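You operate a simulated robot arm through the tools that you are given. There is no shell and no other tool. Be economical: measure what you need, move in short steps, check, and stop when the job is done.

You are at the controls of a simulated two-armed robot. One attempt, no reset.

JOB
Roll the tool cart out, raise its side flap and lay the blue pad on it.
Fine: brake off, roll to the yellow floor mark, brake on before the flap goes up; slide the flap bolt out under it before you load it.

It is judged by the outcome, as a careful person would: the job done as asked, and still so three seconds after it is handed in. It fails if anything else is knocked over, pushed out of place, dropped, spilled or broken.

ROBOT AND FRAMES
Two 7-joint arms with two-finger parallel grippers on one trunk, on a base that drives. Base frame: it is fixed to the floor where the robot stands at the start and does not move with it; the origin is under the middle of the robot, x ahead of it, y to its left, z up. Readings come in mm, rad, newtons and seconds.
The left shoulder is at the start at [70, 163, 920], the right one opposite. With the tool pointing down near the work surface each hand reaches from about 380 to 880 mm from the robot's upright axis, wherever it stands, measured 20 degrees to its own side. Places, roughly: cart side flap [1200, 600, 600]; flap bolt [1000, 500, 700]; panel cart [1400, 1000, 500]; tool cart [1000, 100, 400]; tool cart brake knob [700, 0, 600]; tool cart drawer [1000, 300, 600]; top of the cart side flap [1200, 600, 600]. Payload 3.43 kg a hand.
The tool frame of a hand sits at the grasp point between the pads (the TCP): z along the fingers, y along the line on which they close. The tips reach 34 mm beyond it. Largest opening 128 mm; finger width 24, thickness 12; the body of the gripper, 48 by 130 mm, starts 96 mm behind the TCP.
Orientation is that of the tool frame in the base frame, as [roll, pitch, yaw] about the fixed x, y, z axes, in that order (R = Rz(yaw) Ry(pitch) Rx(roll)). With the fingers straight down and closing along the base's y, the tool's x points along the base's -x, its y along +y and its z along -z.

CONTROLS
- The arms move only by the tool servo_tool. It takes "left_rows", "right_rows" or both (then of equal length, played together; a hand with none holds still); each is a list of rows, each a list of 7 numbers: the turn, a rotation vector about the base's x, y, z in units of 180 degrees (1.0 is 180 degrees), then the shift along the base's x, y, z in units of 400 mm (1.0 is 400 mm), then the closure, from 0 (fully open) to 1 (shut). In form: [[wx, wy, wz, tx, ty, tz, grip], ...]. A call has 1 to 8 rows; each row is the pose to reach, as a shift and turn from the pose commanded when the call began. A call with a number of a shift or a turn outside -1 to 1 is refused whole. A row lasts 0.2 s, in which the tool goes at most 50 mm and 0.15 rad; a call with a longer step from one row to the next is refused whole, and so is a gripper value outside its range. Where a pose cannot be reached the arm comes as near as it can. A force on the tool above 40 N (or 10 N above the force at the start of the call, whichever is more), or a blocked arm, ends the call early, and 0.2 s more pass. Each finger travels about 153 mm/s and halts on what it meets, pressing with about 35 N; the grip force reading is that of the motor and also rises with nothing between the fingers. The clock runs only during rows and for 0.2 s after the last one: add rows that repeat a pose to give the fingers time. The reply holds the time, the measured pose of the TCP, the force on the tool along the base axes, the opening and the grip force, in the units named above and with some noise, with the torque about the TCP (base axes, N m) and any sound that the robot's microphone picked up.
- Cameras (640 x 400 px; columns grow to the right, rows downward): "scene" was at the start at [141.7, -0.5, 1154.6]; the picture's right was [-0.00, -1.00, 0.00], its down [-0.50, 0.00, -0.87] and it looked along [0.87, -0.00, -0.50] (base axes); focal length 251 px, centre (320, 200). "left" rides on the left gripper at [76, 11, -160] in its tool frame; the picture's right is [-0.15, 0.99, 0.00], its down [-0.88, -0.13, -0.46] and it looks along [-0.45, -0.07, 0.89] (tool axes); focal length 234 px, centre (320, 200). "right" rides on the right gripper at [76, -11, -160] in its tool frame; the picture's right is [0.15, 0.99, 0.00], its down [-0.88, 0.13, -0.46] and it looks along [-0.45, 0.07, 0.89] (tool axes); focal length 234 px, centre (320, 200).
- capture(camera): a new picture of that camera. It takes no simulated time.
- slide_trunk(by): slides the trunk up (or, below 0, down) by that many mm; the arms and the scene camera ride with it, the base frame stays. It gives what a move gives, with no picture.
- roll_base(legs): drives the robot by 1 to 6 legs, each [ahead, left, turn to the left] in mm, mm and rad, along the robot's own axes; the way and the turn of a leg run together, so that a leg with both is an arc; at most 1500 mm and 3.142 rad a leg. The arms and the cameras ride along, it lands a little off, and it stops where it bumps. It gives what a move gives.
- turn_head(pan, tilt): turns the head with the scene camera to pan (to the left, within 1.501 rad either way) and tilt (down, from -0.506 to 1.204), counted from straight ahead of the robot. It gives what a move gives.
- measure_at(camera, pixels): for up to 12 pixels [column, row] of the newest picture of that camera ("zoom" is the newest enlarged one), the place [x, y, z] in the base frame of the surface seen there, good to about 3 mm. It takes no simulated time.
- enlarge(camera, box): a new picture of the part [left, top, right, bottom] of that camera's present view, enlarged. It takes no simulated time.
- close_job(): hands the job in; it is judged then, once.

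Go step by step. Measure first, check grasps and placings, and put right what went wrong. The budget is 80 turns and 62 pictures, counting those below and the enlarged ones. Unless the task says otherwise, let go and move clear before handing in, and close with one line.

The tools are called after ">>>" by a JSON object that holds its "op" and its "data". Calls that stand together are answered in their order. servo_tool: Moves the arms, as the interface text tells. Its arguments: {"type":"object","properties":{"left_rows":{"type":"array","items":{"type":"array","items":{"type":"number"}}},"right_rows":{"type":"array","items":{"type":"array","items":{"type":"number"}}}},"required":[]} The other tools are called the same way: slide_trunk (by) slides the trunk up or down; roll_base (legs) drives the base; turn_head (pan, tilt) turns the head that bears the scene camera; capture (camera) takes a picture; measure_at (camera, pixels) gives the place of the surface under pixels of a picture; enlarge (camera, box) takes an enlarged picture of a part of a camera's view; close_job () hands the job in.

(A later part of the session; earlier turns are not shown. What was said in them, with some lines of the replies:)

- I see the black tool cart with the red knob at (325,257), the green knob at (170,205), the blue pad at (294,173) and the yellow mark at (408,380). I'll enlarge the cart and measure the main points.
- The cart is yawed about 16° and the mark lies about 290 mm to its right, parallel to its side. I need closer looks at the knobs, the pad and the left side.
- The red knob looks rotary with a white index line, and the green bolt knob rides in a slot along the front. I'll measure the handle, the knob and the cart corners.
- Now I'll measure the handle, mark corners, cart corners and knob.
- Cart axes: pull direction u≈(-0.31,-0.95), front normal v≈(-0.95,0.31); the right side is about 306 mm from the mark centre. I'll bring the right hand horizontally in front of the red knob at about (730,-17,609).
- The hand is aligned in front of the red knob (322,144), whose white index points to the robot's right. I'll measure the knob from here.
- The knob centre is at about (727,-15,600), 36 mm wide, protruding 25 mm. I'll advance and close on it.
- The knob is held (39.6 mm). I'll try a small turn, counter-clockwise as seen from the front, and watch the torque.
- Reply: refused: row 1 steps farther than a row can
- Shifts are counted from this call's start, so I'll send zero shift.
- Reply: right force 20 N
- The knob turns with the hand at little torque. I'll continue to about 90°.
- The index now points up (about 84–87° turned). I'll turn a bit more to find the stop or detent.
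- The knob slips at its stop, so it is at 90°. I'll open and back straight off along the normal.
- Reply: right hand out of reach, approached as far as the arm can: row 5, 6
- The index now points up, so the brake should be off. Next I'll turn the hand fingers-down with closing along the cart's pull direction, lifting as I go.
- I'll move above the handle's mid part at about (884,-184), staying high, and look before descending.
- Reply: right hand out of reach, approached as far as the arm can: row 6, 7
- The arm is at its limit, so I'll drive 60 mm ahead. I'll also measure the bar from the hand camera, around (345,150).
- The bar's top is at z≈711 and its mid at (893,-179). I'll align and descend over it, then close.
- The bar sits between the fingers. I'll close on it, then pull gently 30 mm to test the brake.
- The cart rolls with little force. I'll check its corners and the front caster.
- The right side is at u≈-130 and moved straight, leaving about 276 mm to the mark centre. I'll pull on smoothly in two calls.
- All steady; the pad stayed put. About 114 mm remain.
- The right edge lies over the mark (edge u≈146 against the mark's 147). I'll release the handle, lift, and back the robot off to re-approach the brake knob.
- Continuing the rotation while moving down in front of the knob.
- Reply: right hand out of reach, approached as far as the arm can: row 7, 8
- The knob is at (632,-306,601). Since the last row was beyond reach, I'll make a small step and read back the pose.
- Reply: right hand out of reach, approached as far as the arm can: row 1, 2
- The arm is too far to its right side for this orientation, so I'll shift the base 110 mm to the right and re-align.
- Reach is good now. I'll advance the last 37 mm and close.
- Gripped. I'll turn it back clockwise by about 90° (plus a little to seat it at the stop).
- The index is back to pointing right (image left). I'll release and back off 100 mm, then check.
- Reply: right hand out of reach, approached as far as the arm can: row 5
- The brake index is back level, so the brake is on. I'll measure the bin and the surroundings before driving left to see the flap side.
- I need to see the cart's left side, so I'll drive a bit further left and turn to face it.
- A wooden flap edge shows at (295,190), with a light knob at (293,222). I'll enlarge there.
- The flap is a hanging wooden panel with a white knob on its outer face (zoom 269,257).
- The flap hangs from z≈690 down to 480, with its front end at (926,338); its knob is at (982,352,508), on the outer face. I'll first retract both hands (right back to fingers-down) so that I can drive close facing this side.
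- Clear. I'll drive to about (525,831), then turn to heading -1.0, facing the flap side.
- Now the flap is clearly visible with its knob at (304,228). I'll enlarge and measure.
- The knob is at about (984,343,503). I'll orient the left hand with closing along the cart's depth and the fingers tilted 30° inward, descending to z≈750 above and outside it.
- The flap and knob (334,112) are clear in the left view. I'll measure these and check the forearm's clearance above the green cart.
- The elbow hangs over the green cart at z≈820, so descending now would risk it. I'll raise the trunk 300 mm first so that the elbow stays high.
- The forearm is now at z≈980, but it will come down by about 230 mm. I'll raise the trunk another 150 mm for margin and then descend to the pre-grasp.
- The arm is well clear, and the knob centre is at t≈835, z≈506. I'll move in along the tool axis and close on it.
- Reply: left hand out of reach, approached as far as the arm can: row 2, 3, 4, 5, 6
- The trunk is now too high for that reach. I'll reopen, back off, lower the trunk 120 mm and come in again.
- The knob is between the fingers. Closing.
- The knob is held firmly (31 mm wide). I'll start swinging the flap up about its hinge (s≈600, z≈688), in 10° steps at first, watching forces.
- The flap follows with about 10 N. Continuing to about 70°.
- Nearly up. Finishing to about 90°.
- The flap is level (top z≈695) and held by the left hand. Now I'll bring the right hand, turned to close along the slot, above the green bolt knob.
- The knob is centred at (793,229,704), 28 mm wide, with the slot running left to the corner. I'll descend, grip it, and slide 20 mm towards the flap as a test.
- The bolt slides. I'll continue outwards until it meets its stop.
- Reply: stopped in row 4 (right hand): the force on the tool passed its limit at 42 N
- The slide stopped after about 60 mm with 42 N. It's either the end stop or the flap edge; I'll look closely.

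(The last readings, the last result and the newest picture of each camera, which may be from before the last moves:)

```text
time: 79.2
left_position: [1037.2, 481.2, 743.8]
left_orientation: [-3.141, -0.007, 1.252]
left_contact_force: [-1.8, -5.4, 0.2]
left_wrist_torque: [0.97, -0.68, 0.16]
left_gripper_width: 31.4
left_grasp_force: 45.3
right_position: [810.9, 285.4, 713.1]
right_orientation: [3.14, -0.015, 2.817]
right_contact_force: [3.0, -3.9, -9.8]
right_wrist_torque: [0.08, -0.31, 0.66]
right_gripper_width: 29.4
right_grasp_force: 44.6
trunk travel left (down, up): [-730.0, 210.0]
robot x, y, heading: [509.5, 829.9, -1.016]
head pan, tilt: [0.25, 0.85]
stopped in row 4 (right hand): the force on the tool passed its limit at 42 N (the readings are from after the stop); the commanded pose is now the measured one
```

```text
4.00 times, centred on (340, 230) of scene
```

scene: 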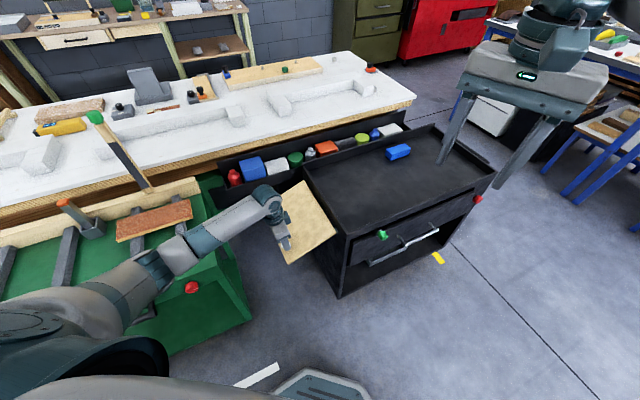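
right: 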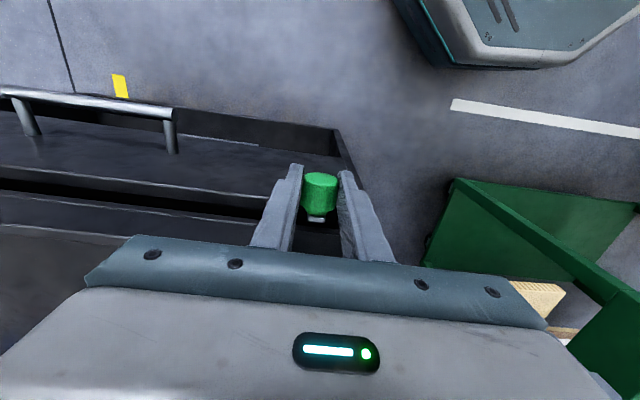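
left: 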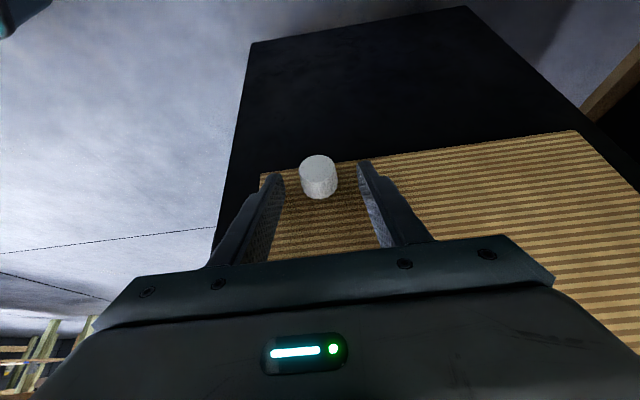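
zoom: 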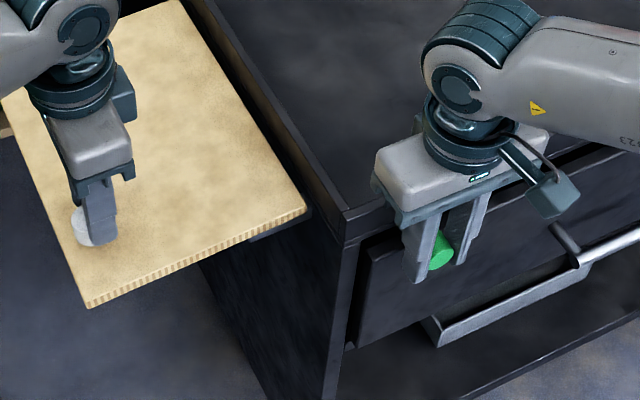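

A dark bar now shows under the flap's near edge (zoom 250–310, 215–240), so the bolt appears to have come out under it. I'll lift the flap a few mm and push the bolt once more to confirm it is at its end stop.

>>> {"op": "servo_tool", "data": {"left_rows": [[0, 0, 0, 0, 0, 0.01, 0.95], [0, 0, 0, 0, 0, 0.015, 0.95], [0, 0, 0, 0, 0, 0.015, 0.95]]}}

>>> {"op": "servo_tool", "data": {"right_rows": [[0, 0, 0, 0.0078, 0.0238, 0, 0.95], [0, 0, 0, 0.0156, 0.0475, 0, 0.95], [0, 0, 0, 0.0234, 0.0713, 0, 0.95], [0, 0, 0, 0.0312, 0.095, 0, 0.95]]}}

```text
time: 80.0
left_position: [1036.3, 481.6, 747.8]
left_orientation: [-3.136, -0.008, 1.253]
left_contact_force: [-6.8, -7.3, -10.9]
left_wrist_torque: [0.88, -0.35, 0.08]
left_gripper_width: 31.5
left_grasp_force: 44.7
right_position: [812.4, 286.4, 712.6]
right_orientation: [3.139, -0.014, 2.818]
right_contact_force: [3.9, -0.5, -4.3]
right_wrist_torque: [0.12, 0.27, 0.57]
right_gripper_width: 29.0
right_grasp_force: 45.7
trunk travel left (down, up): [-730.0, 210.0]
robot x, y, heading: [508.8, 826.0, -1.013]
head pan, tilt: [0.25, 0.85]
```

```text
time: 81.0
left_position: [1037.9, 481.5, 749.8]
left_orientation: [-3.136, -0.008, 1.253]
left_contact_force: [-15.2, 1.1, -2.9]
left_wrist_torque: [-0.02, 0.18, 0.08]
left_gripper_width: 31.1
left_grasp_force: 44.9
right_position: [823.0, 325.3, 714.1]
right_orientation: [3.138, -0.015, 2.816]
right_contact_force: [7.4, -9.3, -18.4]
right_wrist_torque: [-0.29, -0.61, 0.68]
right_gripper_width: 29.2
right_grasp_force: 44.7
trunk travel left (down, up): [-730.0, 210.0]
robot x, y, heading: [506.6, 831.6, -1.016]
head pan, tilt: [0.25, 0.85]
```

It moved another 40 mm, so the flap edge had been the obstacle. Pushing on to the true stop.

>>> {"op": "servo_tool", "data": {"right_rows": [[0, 0, 0, 0.0078, 0.0238, 0, 0.95], [0, 0, 0, 0.0156, 0.0475, 0, 0.95], [0, 0, 0, 0.0234, 0.0713, 0, 0.95], [0, 0, 0, 0.0312, 0.095, 0, 0.95]]}}

>>> {"op": "enlarge", "data": {"camera": "scene", "box": [260, 180, 400, 280]}}

```text
time: 81.5
left_position: [1035.7, 481.6, 748.3]
left_orientation: [-3.137, -0.007, 1.252]
left_contact_force: [-0.8, -5.8, -5.9]
left_wrist_torque: [0.18, -0.62, 0.23]
left_gripper_width: 31.4
left_grasp_force: 44.6
right_position: [822.5, 324.2, 712.4]
right_orientation: [-3.128, -0.014, 2.808]
right_contact_force: [0.5, -7.3, -7.3]
right_wrist_torque: [-0.24, -0.88, 0.86]
right_gripper_width: 29.2
right_grasp_force: 44.9
trunk travel left (down, up): [-730.0, 210.0]
robot x, y, heading: [508.1, 828.4, -1.012]
head pan, tilt: [0.25, 0.85]
stopped in row 2 (right hand): the force on the tool passed its limit at 45 N (the readings are from after the stop); the commanded pose is now the measured one
```

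```text
4.00 times, centred on (330, 230) of scene
```

zoom: 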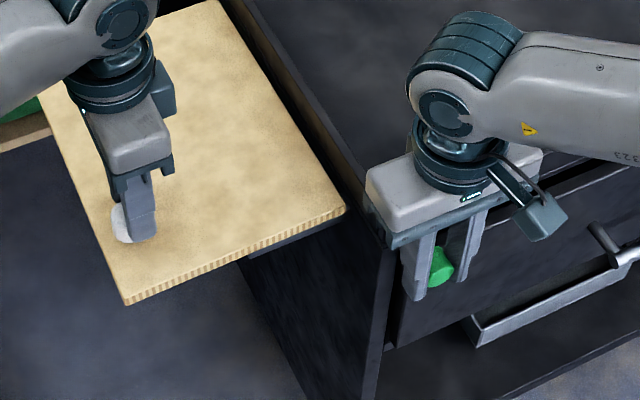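

The bolt now stops hard at 100 mm of travel, with the bar visible under the flap. I'll release the bolt, lift the right hand clear, and let the flap settle gently onto the bolt.

>>> {"op": "servo_tool", "data": {"right_rows": [[0, 0, 0, 0, 0, 0, 0.5], [0, 0, 0, 0, 0, 0, 0.5], [0, 0, 0, 0, 0, 0.1, 0.5], [0, 0, 0, 0, 0, 0.2, 0.5], [0, 0, 0, 0, 0, 0.3, 0.5], [0, 0, 0, 0, 0, 0.4, 0.5]]}}

>>> {"op": "servo_tool", "data": {"left_rows": [[0, 0, 0, 0, 0, -0.005, 0.95], [0, 0, 0, 0, 0, -0.01, 0.95], [0, 0, 0, 0, 0, -0.015, 0.95], [0, 0, 0, 0, 0, -0.015, 0.8]]}}

```text
time: 82.9
left_position: [1037.1, 482.1, 749.7]
left_orientation: [-3.138, -0.01, 1.254]
left_contact_force: [-2.3, -11.7, -8.0]
left_wrist_torque: [0.11, -0.38, 0.02]
left_gripper_width: 31.5
left_grasp_force: 45.1
right_position: [820.9, 324.1, 874.8]
right_orientation: [-3.131, -0.015, 2.807]
right_contact_force: [-0.2, 0.8, -0.5]
right_wrist_torque: [-0.02, -0.03, -0.03]
right_gripper_width: 63.8
right_grasp_force: 0.0
trunk travel left (down, up): [-730.0, 210.0]
robot x, y, heading: [509.0, 827.8, -1.016]
head pan, tilt: [0.25, 0.85]
```

```text
time: 83.9
left_position: [1036.5, 482.2, 748.7]
left_orientation: [3.141, -0.005, 1.254]
left_contact_force: [-1.6, -10.1, 28.5]
left_wrist_torque: [-0.84, 0.51, -0.07]
left_gripper_width: 31.7
left_grasp_force: 45.1
right_position: [820.7, 326.3, 877.4]
right_orientation: [-3.128, -0.014, 2.81]
right_contact_force: [-0.8, 0.2, 0.8]
right_wrist_torque: [0.0, 0.01, -0.01]
right_gripper_width: 64.1
right_grasp_force: 0.1
trunk travel left (down, up): [-730.0, 210.0]
robot x, y, heading: [510.5, 826.1, -1.012]
head pan, tilt: [0.25, 0.85]
```

The flap now pushes up with 28 N, so the bolt carries it. I'll release the knob and lift the left hand.

>>> {"op": "servo_tool", "data": {"left_rows": [[0, 0, 0, 0, 0, 0, 0.6], [0, 0, 0, 0, 0, 0, 0.55], [0, 0, 0, 0, 0, 0.06, 0.55], [0, 0, 0, 0, 0, 0.16, 0.55], [0, 0, 0, 0.02, 0.04, 0.27, 0.55], [0, 0, 0, 0.04, 0.1, 0.38, 0.55], [0, 0, 0, 0.04, 0.18, 0.48, 0.55]]}}

>>> {"op": "turn_head", "data": {"pan": 0.1, "tilt": 0.75}}

>>> {"op": "capture", "data": {"camera": "scene"}}

```text
refused: row 6 steps farther than a row can; nothing moved
```

```text
time: 84.6
left_position: [1037.4, 483.5, 748.0]
left_orientation: [3.141, -0.005, 1.254]
left_contact_force: [3.3, -13.0, 36.6]
left_wrist_torque: [-0.46, 0.06, -0.04]
left_gripper_width: 31.4
left_grasp_force: 45.2
right_position: [819.6, 325.1, 877.1]
right_orientation: [-3.129, -0.01, 2.809]
right_contact_force: [1.1, -0.7, -0.3]
right_wrist_torque: [-0.02, 0.01, 0.01]
right_gripper_width: 64.0
right_grasp_force: 0.1
trunk travel left (down, up): [-730.0, 210.0]
robot x, y, heading: [507.3, 828.6, -1.015]
head pan, tilt: [0.099, 0.75]
```

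```text
9 pictures are left
```

scene: 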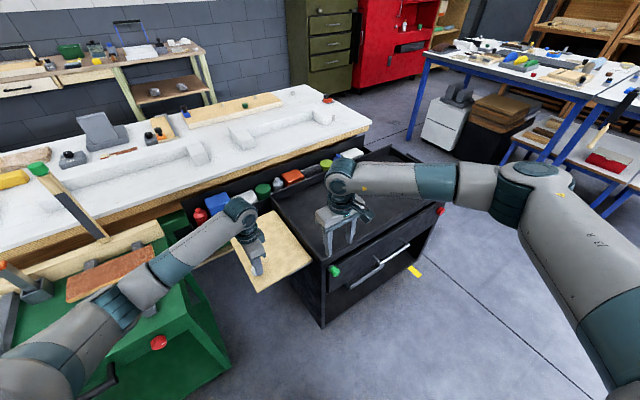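

>>> {"op": "servo_tool", "data": {"left_rows": [[0, 0, 0, 0, 0, 0, 0.6], [0, 0, 0, 0, 0, 0, 0.55], [0, 0, 0, 0, 0, 0.06, 0.55], [0, 0, 0, 0, 0, 0.16, 0.55], [0, 0, 0, 0.01, 0.03, 0.26, 0.55], [0, 0, 0, 0.02, 0.08, 0.35, 0.55], [0, 0, 0, 0.03, 0.15, 0.44, 0.55]]}}

>>> {"op": "capture", "data": {"camera": "left"}}

```text
time: 86.2
left_position: [1049.1, 542.3, 918.3]
left_orientation: [-3.139, -0.007, 1.251]
left_contact_force: [-0.2, 0.2, -0.2]
left_wrist_torque: [-0.04, 0.0, -0.01]
left_gripper_width: 57.7
left_grasp_force: 0.0
right_position: [820.9, 325.6, 875.9]
right_orientation: [-3.127, -0.013, 2.811]
right_contact_force: [0.3, 0.2, 1.4]
right_wrist_torque: [-0.01, -0.04, 0.01]
right_gripper_width: 64.0
right_grasp_force: 0.0
trunk travel left (down, up): [-730.0, 210.0]
robot x, y, heading: [511.7, 826.0, -1.018]
head pan, tilt: [0.099, 0.75]
```

```text
8 pictures are left
```

left: 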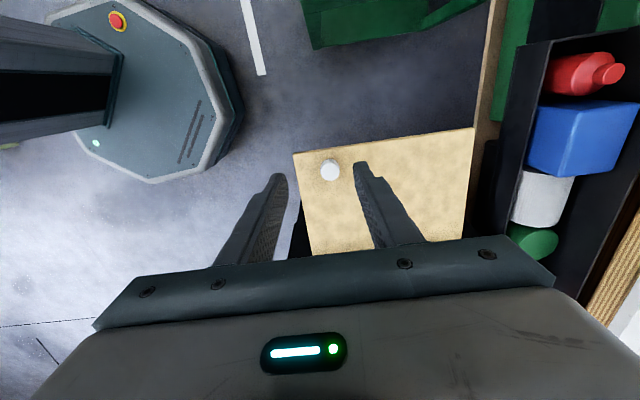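

The flap stays up by itself. The blue pad on the cart top is out of reach from here, so I'll check the flap height, drive along the cart front and square up to it.

>>> {"op": "measure_at", "data": {"camera": "left", "pixels": [[305, 165], [320, 240], [410, 150], [460, 140], [455, 225], [330, 168], [435, 190], [342, 195]]}}

>>> {"op": "roll_base", "data": {"legs": [[444, -432, 0], [0, 0, 0.697]]}}

>>> {"op": "turn_head", "data": {"pan": -0.15, "tilt": 0.8}}

>>> {"op": "capture", "data": {"camera": "scene"}}

```text
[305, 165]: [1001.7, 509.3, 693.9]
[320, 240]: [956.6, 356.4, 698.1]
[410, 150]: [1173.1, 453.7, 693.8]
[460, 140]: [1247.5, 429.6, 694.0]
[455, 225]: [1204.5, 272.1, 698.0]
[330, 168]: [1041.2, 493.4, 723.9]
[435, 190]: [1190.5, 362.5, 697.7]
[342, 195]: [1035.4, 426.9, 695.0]
```

```text
time: 91.5
left_position: [982.5, 368.6, 918.2]
left_orientation: [-3.137, -0.009, 1.965]
left_contact_force: [-0.7, -0.2, 0.1]
left_wrist_torque: [-0.01, 0.02, 0.01]
left_gripper_width: 57.6
left_grasp_force: 0.1
right_position: [951.6, 56.1, 875.3]
right_orientation: [-3.129, -0.014, -2.761]
right_contact_force: [-0.7, -0.3, 0.8]
right_wrist_torque: [-0.02, -0.01, -0.01]
right_gripper_width: 63.9
right_grasp_force: 0.1
trunk travel left (down, up): [-730.0, 210.0]
robot x, y, heading: [384.3, 233.8, -0.305]
head pan, tilt: [0.099, 0.75]
```

```text
time: 92.3
left_position: [982.5, 367.4, 919.5]
left_orientation: [-3.137, -0.009, 1.965]
left_contact_force: [-0.5, 0.0, 0.5]
left_wrist_torque: [0.01, 0.02, 0.02]
left_gripper_width: 57.8
left_grasp_force: 0.1
right_position: [952.0, 56.0, 875.7]
right_orientation: [-3.128, -0.015, -2.759]
right_contact_force: [0.2, -0.2, 0.1]
right_wrist_torque: [-0.01, 0.02, 0.0]
right_gripper_width: 64.1
right_grasp_force: 0.0
trunk travel left (down, up): [-730.0, 210.0]
robot x, y, heading: [385.2, 232.2, -0.302]
head pan, tilt: [-0.15, 0.799]
```

```text
7 pictures are left
```

scene: 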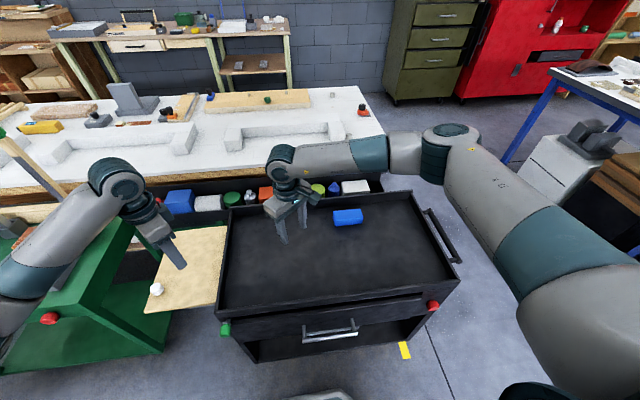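

Good view: flap up, and the pad at (348,217). I'll measure the pad.

>>> {"op": "enlarge", "data": {"camera": "scene", "box": [260, 180, 420, 280]}}

>>> {"op": "measure_at", "data": {"camera": "scene", "pixels": [[334, 213], [360, 211], [362, 218], [336, 220], [348, 214], [337, 225], [361, 222], [349, 240], [300, 225], [320, 215]]}}

```text
4.00 times, centred on (340, 230) of scene
```

zoom: 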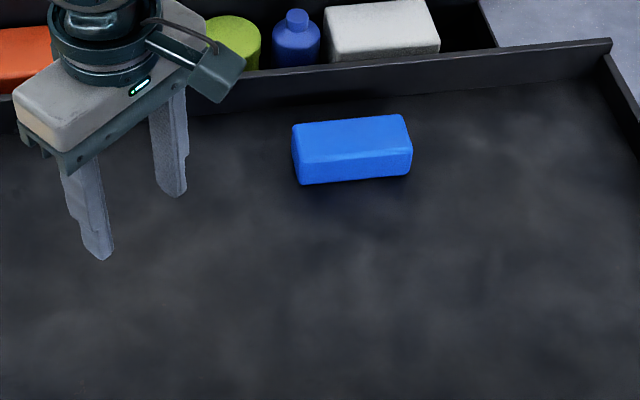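

```text
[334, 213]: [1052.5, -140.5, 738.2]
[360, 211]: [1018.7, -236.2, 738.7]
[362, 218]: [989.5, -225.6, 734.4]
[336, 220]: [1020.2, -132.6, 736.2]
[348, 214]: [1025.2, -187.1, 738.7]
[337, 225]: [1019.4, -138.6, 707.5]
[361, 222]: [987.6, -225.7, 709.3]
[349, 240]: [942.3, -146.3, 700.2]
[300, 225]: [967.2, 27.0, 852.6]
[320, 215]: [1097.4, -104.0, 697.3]
```

The pad is about 104 mm long (along s), 39 mm tall, centred at (1020,-184), top z 738. I'll swing the right hand over it, opened to close along its length, and tuck the left hand back and up.

>>> {"op": "servo_tool", "data": {"right_rows": [[0, 0, -0.0446, 0.028, -0.1, 0, 0.05], [0, 0, -0.0891, 0.056, -0.2, -0.01, 0.05], [0, 0, -0.1337, 0.084, -0.3, -0.02, 0.05], [0, 0, -0.1782, 0.112, -0.4, -0.03, 0.05], [0, 0, -0.2228, 0.14, -0.5, -0.05, 0.05], [0, 0, -0.2228, 0.17, -0.6, -0.07, 0.05], [0, 0, -0.2228, 0.17, -0.6, -0.07, 0.05], [0, 0, -0.2228, 0.17, -0.6, -0.07, 0.05]], "left_rows": [[0, 0, 0, -0.05, -0.004, 0.04, 0.55], [0, 0, 0, -0.1, -0.008, 0.08, 0.55], [0, 0, 0, -0.15, -0.012, 0.12, 0.55], [0, 0, 0, -0.2, -0.016, 0.16, 0.55], [0, 0, 0, -0.25, -0.02, 0.2, 0.55], [0, 0, 0, -0.3, -0.022, 0.24, 0.55], [0, 0, 0, -0.35, -0.026, 0.28, 0.55], [0, 0, 0, -0.4, -0.03, 0.32, 0.55]]}}

>>> {"op": "capture", "data": {"camera": "right"}}

```text
time: 94.1
left_position: [820.9, 355.4, 1045.3]
left_orientation: [-3.136, -0.01, 1.965]
left_contact_force: [-1.2, 0.0, -0.5]
left_wrist_torque: [0.02, 0.0, 0.0]
left_gripper_width: 57.6
left_grasp_force: 0.0
right_position: [1019.6, -182.6, 843.6]
right_orientation: [-3.128, -0.013, 2.821]
right_contact_force: [0.3, -0.5, 0.0]
right_wrist_torque: [0.03, -0.02, -0.02]
right_gripper_width: 121.5
right_grasp_force: 0.1
trunk travel left (down, up): [-730.0, 210.0]
robot x, y, heading: [391.0, 233.6, -0.305]
head pan, tilt: [-0.15, 0.799]
```

```text
5 pictures are left
```

right: 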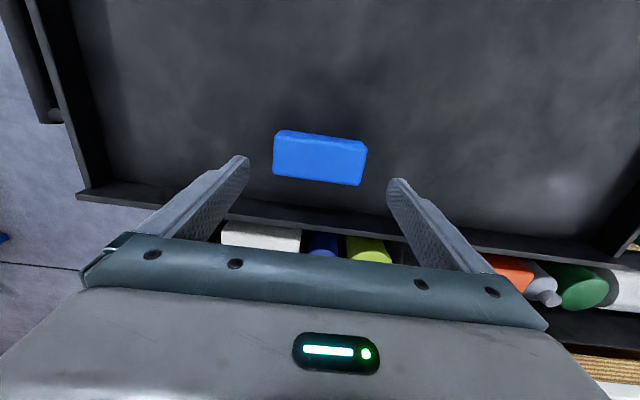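

>>> {"op": "measure_at", "data": {"camera": "right", "pixels": [[275, 140], [275, 174], [364, 148], [360, 180], [320, 140], [320, 178], [320, 160]]}}

```text
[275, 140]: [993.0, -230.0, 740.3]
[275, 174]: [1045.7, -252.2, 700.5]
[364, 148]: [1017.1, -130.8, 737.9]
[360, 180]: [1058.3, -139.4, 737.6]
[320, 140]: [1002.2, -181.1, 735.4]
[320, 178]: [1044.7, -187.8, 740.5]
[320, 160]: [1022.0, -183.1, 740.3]
```

Pad centre refined to (1023,-185). Descending to TCP z≈737 and gripping.

>>> {"op": "servo_tool", "data": {"right_rows": [[0, 0, 0, 0.009, -0.0075, -0.1, 0.05], [0, 0, 0, 0.009, -0.0075, -0.2, 0.05], [0, 0, 0, 0.009, -0.0075, -0.266, 0.05], [0, 0, 0, 0.009, -0.0075, -0.266, 0.3], [0, 0, 0, 0.009, -0.0075, -0.266, 0.4], [0, 0, 0, 0.009, -0.0075, -0.266, 0.4]]}}

>>> {"op": "servo_tool", "data": {"right_rows": [[0, 0, 0, 0, 0, 0.05, 0.4], [0, 0, 0, 0, 0, 0.12, 0.4], [0, 0, 0, 0, 0, 0.2, 0.4], [0, 0, 0, 0, 0, 0.28, 0.4], [0, 0, 0, 0, 0, 0.36, 0.4]]}}

>>> {"op": "capture", "data": {"camera": "right"}}

```text
time: 95.5
left_position: [820.9, 355.9, 1045.3]
left_orientation: [-3.136, -0.009, 1.964]
left_contact_force: [-0.4, 0.1, 0.1]
left_wrist_torque: [-0.03, 0.01, -0.02]
left_gripper_width: 57.8
left_grasp_force: 0.1
right_position: [1024.2, -185.3, 738.5]
right_orientation: [-3.129, -0.013, 2.824]
right_contact_force: [0.3, 0.3, 4.4]
right_wrist_torque: [0.3, -0.05, -0.05]
right_gripper_width: 109.1
right_grasp_force: 35.1
trunk travel left (down, up): [-730.0, 210.0]
robot x, y, heading: [388.3, 232.2, -0.304]
head pan, tilt: [-0.15, 0.799]
```

```text
time: 96.7
left_position: [820.6, 355.8, 1045.4]
left_orientation: [-3.138, -0.008, 1.966]
left_contact_force: [0.1, 0.2, 0.3]
left_wrist_torque: [0.01, 0.0, 0.02]
left_gripper_width: 57.9
left_grasp_force: 0.1
right_position: [1022.4, -187.4, 887.0]
right_orientation: [-3.128, -0.014, 2.822]
right_contact_force: [-0.3, 0.5, -1.3]
right_wrist_torque: [-0.03, -0.03, 0.0]
right_gripper_width: 109.2
right_grasp_force: 35.3
trunk travel left (down, up): [-730.0, 210.0]
robot x, y, heading: [389.5, 232.7, -0.305]
head pan, tilt: [-0.15, 0.799]
```

```text
4 pictures are left
```

right: 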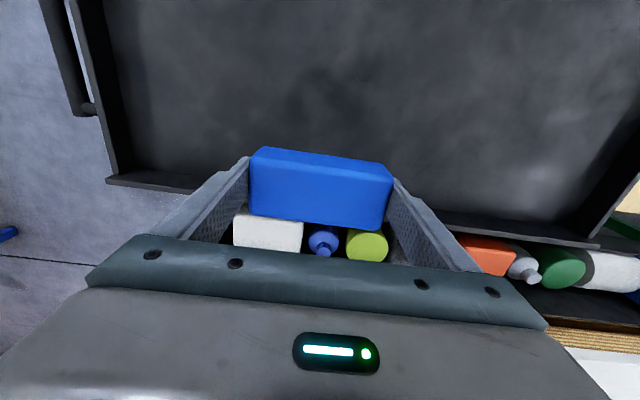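

The pad is held securely (109 mm long). I'll drive left along the cart so that the right hand comes near the flap.

>>> {"op": "roll_base", "data": {"legs": [[0, 450, 0]]}}

```text
time: 99.4
left_position: [951.6, 792.9, 1046.4]
left_orientation: [-3.136, -0.008, 1.977]
left_contact_force: [0.1, 0.1, -0.1]
left_wrist_torque: [-0.01, 0.0, 0.0]
left_gripper_width: 57.7
left_grasp_force: 0.0
right_position: [1158.8, 252.4, 886.5]
right_orientation: [-3.13, -0.015, 2.834]
right_contact_force: [0.3, 0.4, -1.9]
right_wrist_torque: [0.03, 0.0, -0.03]
right_gripper_width: 109.0
right_grasp_force: 34.8
trunk travel left (down, up): [-730.0, 210.0]
robot x, y, heading: [519.0, 664.6, -0.292]
head pan, tilt: [-0.15, 0.799]
```

Moving over the flap to (1105,368), then a hover at z≈790.

>>> {"op": "servo_tool", "data": {"right_rows": [[0, 0, 0, -0.027, 0.058, 0, 0.4], [0, 0, 0, -0.054, 0.116, 0, 0.4], [0, 0, 0, -0.081, 0.174, -0.02, 0.4], [0, 0, 0, -0.108, 0.232, -0.08, 0.4], [0, 0, 0, -0.134, 0.29, -0.16, 0.4], [0, 0, 0, -0.134, 0.29, -0.24, 0.4], [0, 0, 0, -0.134, 0.29, -0.24, 0.4]]}}

>>> {"op": "capture", "data": {"camera": "right"}}

```text
time: 101.0
left_position: [951.5, 794.0, 1045.0]
left_orientation: [-3.135, -0.008, 1.976]
left_contact_force: [-0.5, -0.6, -0.9]
left_wrist_torque: [-0.01, -0.01, 0.03]
left_gripper_width: 57.7
left_grasp_force: 0.0
right_position: [1105.1, 368.4, 789.0]
right_orientation: [-3.128, -0.013, 2.836]
right_contact_force: [0.1, 0.1, -0.2]
right_wrist_torque: [-0.02, 0.04, -0.03]
right_gripper_width: 108.9
right_grasp_force: 35.0
trunk travel left (down, up): [-730.0, 210.0]
robot x, y, heading: [517.4, 666.0, -0.288]
head pan, tilt: [-0.15, 0.799]
```

```text
3 pictures are left
```

right: 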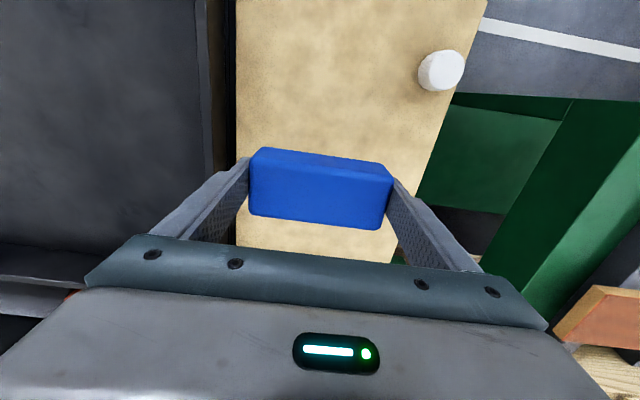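

The pad is centred over the flap, clear of the knob. Lowering gently until contact.

>>> {"op": "servo_tool", "data": {"right_rows": [[0, 0, 0, 0, 0, -0.06, 0.4], [0, 0, 0, 0, 0, -0.1, 0.4], [0, 0, 0, 0, 0, -0.12, 0.4], [0, 0, 0, 0, 0, -0.13, 0.4], [0, 0, 0, 0, 0, -0.13, 0.4]]}}

```text
time: 102.2
left_position: [951.9, 793.4, 1044.7]
left_orientation: [-3.137, -0.01, 1.978]
left_contact_force: [-0.2, 0.2, 0.1]
left_wrist_torque: [0.01, 0.01, 0.02]
left_gripper_width: 57.5
left_grasp_force: 0.2
right_position: [1105.4, 368.9, 738.2]
right_orientation: [-3.129, -0.013, 2.834]
right_contact_force: [0.6, 0.0, -1.0]
right_wrist_torque: [0.01, 0.0, -0.02]
right_gripper_width: 108.9
right_grasp_force: 34.3
trunk travel left (down, up): [-730.0, 210.0]
robot x, y, heading: [522.1, 667.4, -0.288]
head pan, tilt: [-0.15, 0.799]
```

>>> {"op": "servo_tool", "data": {"right_rows": [[0, 0, 0, 0, 0, -0.004, 0.4], [0, 0, 0, 0, 0, -0.008, 0.4], [0, 0, 0, 0, 0, -0.008, 0.4]]}}

```text
time: 103.0
left_position: [950.7, 794.2, 1045.8]
left_orientation: [-3.138, -0.009, 1.978]
left_contact_force: [0.1, 1.1, -0.4]
left_wrist_torque: [0.01, 0.0, 0.02]
left_gripper_width: 57.8
left_grasp_force: 0.1
right_position: [1106.8, 369.3, 737.8]
right_orientation: [-3.129, -0.012, 2.835]
right_contact_force: [-1.3, -0.1, 11.0]
right_wrist_torque: [-0.61, 0.39, -0.06]
right_gripper_width: 108.9
right_grasp_force: 34.8
trunk travel left (down, up): [-730.0, 210.0]
robot x, y, heading: [521.0, 665.5, -0.289]
head pan, tilt: [-0.15, 0.799]
```

Contact with 11 N, so the pad is resting on the flap. I'll release and lift straight up.

>>> {"op": "servo_tool", "data": {"right_rows": [[0, 0, 0, 0, 0, 0, 0.1], [0, 0, 0, 0, 0, 0, 0.04], [0, 0, 0, 0, 0, 0.04, 0.04], [0, 0, 0, 0, 0, 0.12, 0.04], [0, 0, 0, 0, 0, 0.22, 0.04], [0, 0, 0, 0, 0, 0.33, 0.04], [0, 0, 0, 0, 0, 0.44, 0.04]]}}

>>> {"op": "roll_base", "data": {"legs": [[-250, 0, 0]]}}

>>> {"op": "turn_head", "data": {"pan": -0.2, "tilt": 0.65}}

>>> {"op": "capture", "data": {"camera": "scene"}}

```text
time: 104.6
left_position: [950.8, 794.2, 1045.5]
left_orientation: [-3.139, -0.009, 1.979]
left_contact_force: [-0.3, 0.0, -0.1]
left_wrist_torque: [-0.01, -0.02, 0.04]
left_gripper_width: 57.8
left_grasp_force: 0.1
right_position: [1107.2, 370.2, 908.0]
right_orientation: [-3.13, -0.014, 2.832]
right_contact_force: [-0.9, 0.3, 0.1]
right_wrist_torque: [0.0, -0.04, 0.02]
right_gripper_width: 122.9
right_grasp_force: 0.1
trunk travel left (down, up): [-730.0, 210.0]
robot x, y, heading: [517.9, 663.8, -0.289]
head pan, tilt: [-0.15, 0.799]
```

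```text
time: 106.4
left_position: [711.5, 864.6, 1044.5]
left_orientation: [-3.139, -0.007, 1.977]
left_contact_force: [-0.7, 0.6, -0.4]
left_wrist_torque: [-0.01, 0.01, -0.03]
left_gripper_width: 57.5
left_grasp_force: 0.1
right_position: [867.4, 442.0, 908.0]
right_orientation: [-3.128, -0.014, 2.836]
right_contact_force: [-0.7, 0.3, 0.2]
right_wrist_torque: [0.02, 0.04, 0.03]
right_gripper_width: 122.9
right_grasp_force: 0.0
trunk travel left (down, up): [-730.0, 210.0]
robot x, y, heading: [280.4, 735.5, -0.292]
head pan, tilt: [-0.15, 0.799]
```

```text
time: 107.1
left_position: [710.9, 864.8, 1045.4]
left_orientation: [-3.139, -0.008, 1.978]
left_contact_force: [-0.1, -0.2, -0.4]
left_wrist_torque: [0.0, -0.01, 0.02]
left_gripper_width: 57.3
left_grasp_force: 0.1
right_position: [867.3, 441.2, 909.2]
right_orientation: [-3.131, -0.014, 2.838]
right_contact_force: [-0.4, -0.8, 0.1]
right_wrist_torque: [-0.02, 0.02, -0.04]
right_gripper_width: 122.7
right_grasp_force: 0.1
trunk travel left (down, up): [-730.0, 210.0]
robot x, y, heading: [275.9, 734.2, -0.288]
head pan, tilt: [-0.201, 0.649]
```

```text
2 pictures are left
```

scene: 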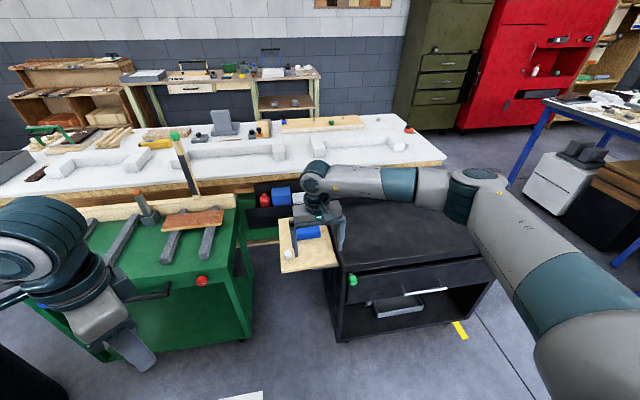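

The pad lies on the flap (308,232), with both hands clear. I'll do a last check of the flap level and the cart position.

>>> {"op": "measure_at", "data": {"camera": "scene", "pixels": [[285, 240], [315, 250], [330, 258], [308, 231], [493, 280], [460, 330], [352, 280], [289, 254]]}}

>>> {"op": "enlarge", "data": {"camera": "scene", "box": [260, 190, 500, 350]}}

```text
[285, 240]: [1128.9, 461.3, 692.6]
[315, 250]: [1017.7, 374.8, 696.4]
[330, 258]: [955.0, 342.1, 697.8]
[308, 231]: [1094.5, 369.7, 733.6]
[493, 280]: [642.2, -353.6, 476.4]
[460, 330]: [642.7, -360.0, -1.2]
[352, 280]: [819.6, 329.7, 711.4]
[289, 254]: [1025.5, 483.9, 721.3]
```

```text
2.50 times, centred on (380, 270) of scene
```

zoom: 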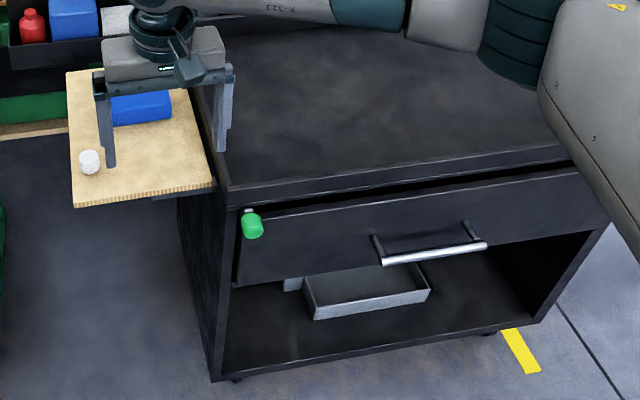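

The flap is level at z≈693–698 with the bolt out under it, the pad lies flat on it, and the cart's right edge is on the yellow mark with the brake on. I'm handing it in.

>>> {"op": "close_job", "data": {}}

```text
The job is handed in.
```

The tool cart is at the yellow mark with its brake on, the side flap is up on its bolt, and the blue pad is lying on it; both hands are clear.
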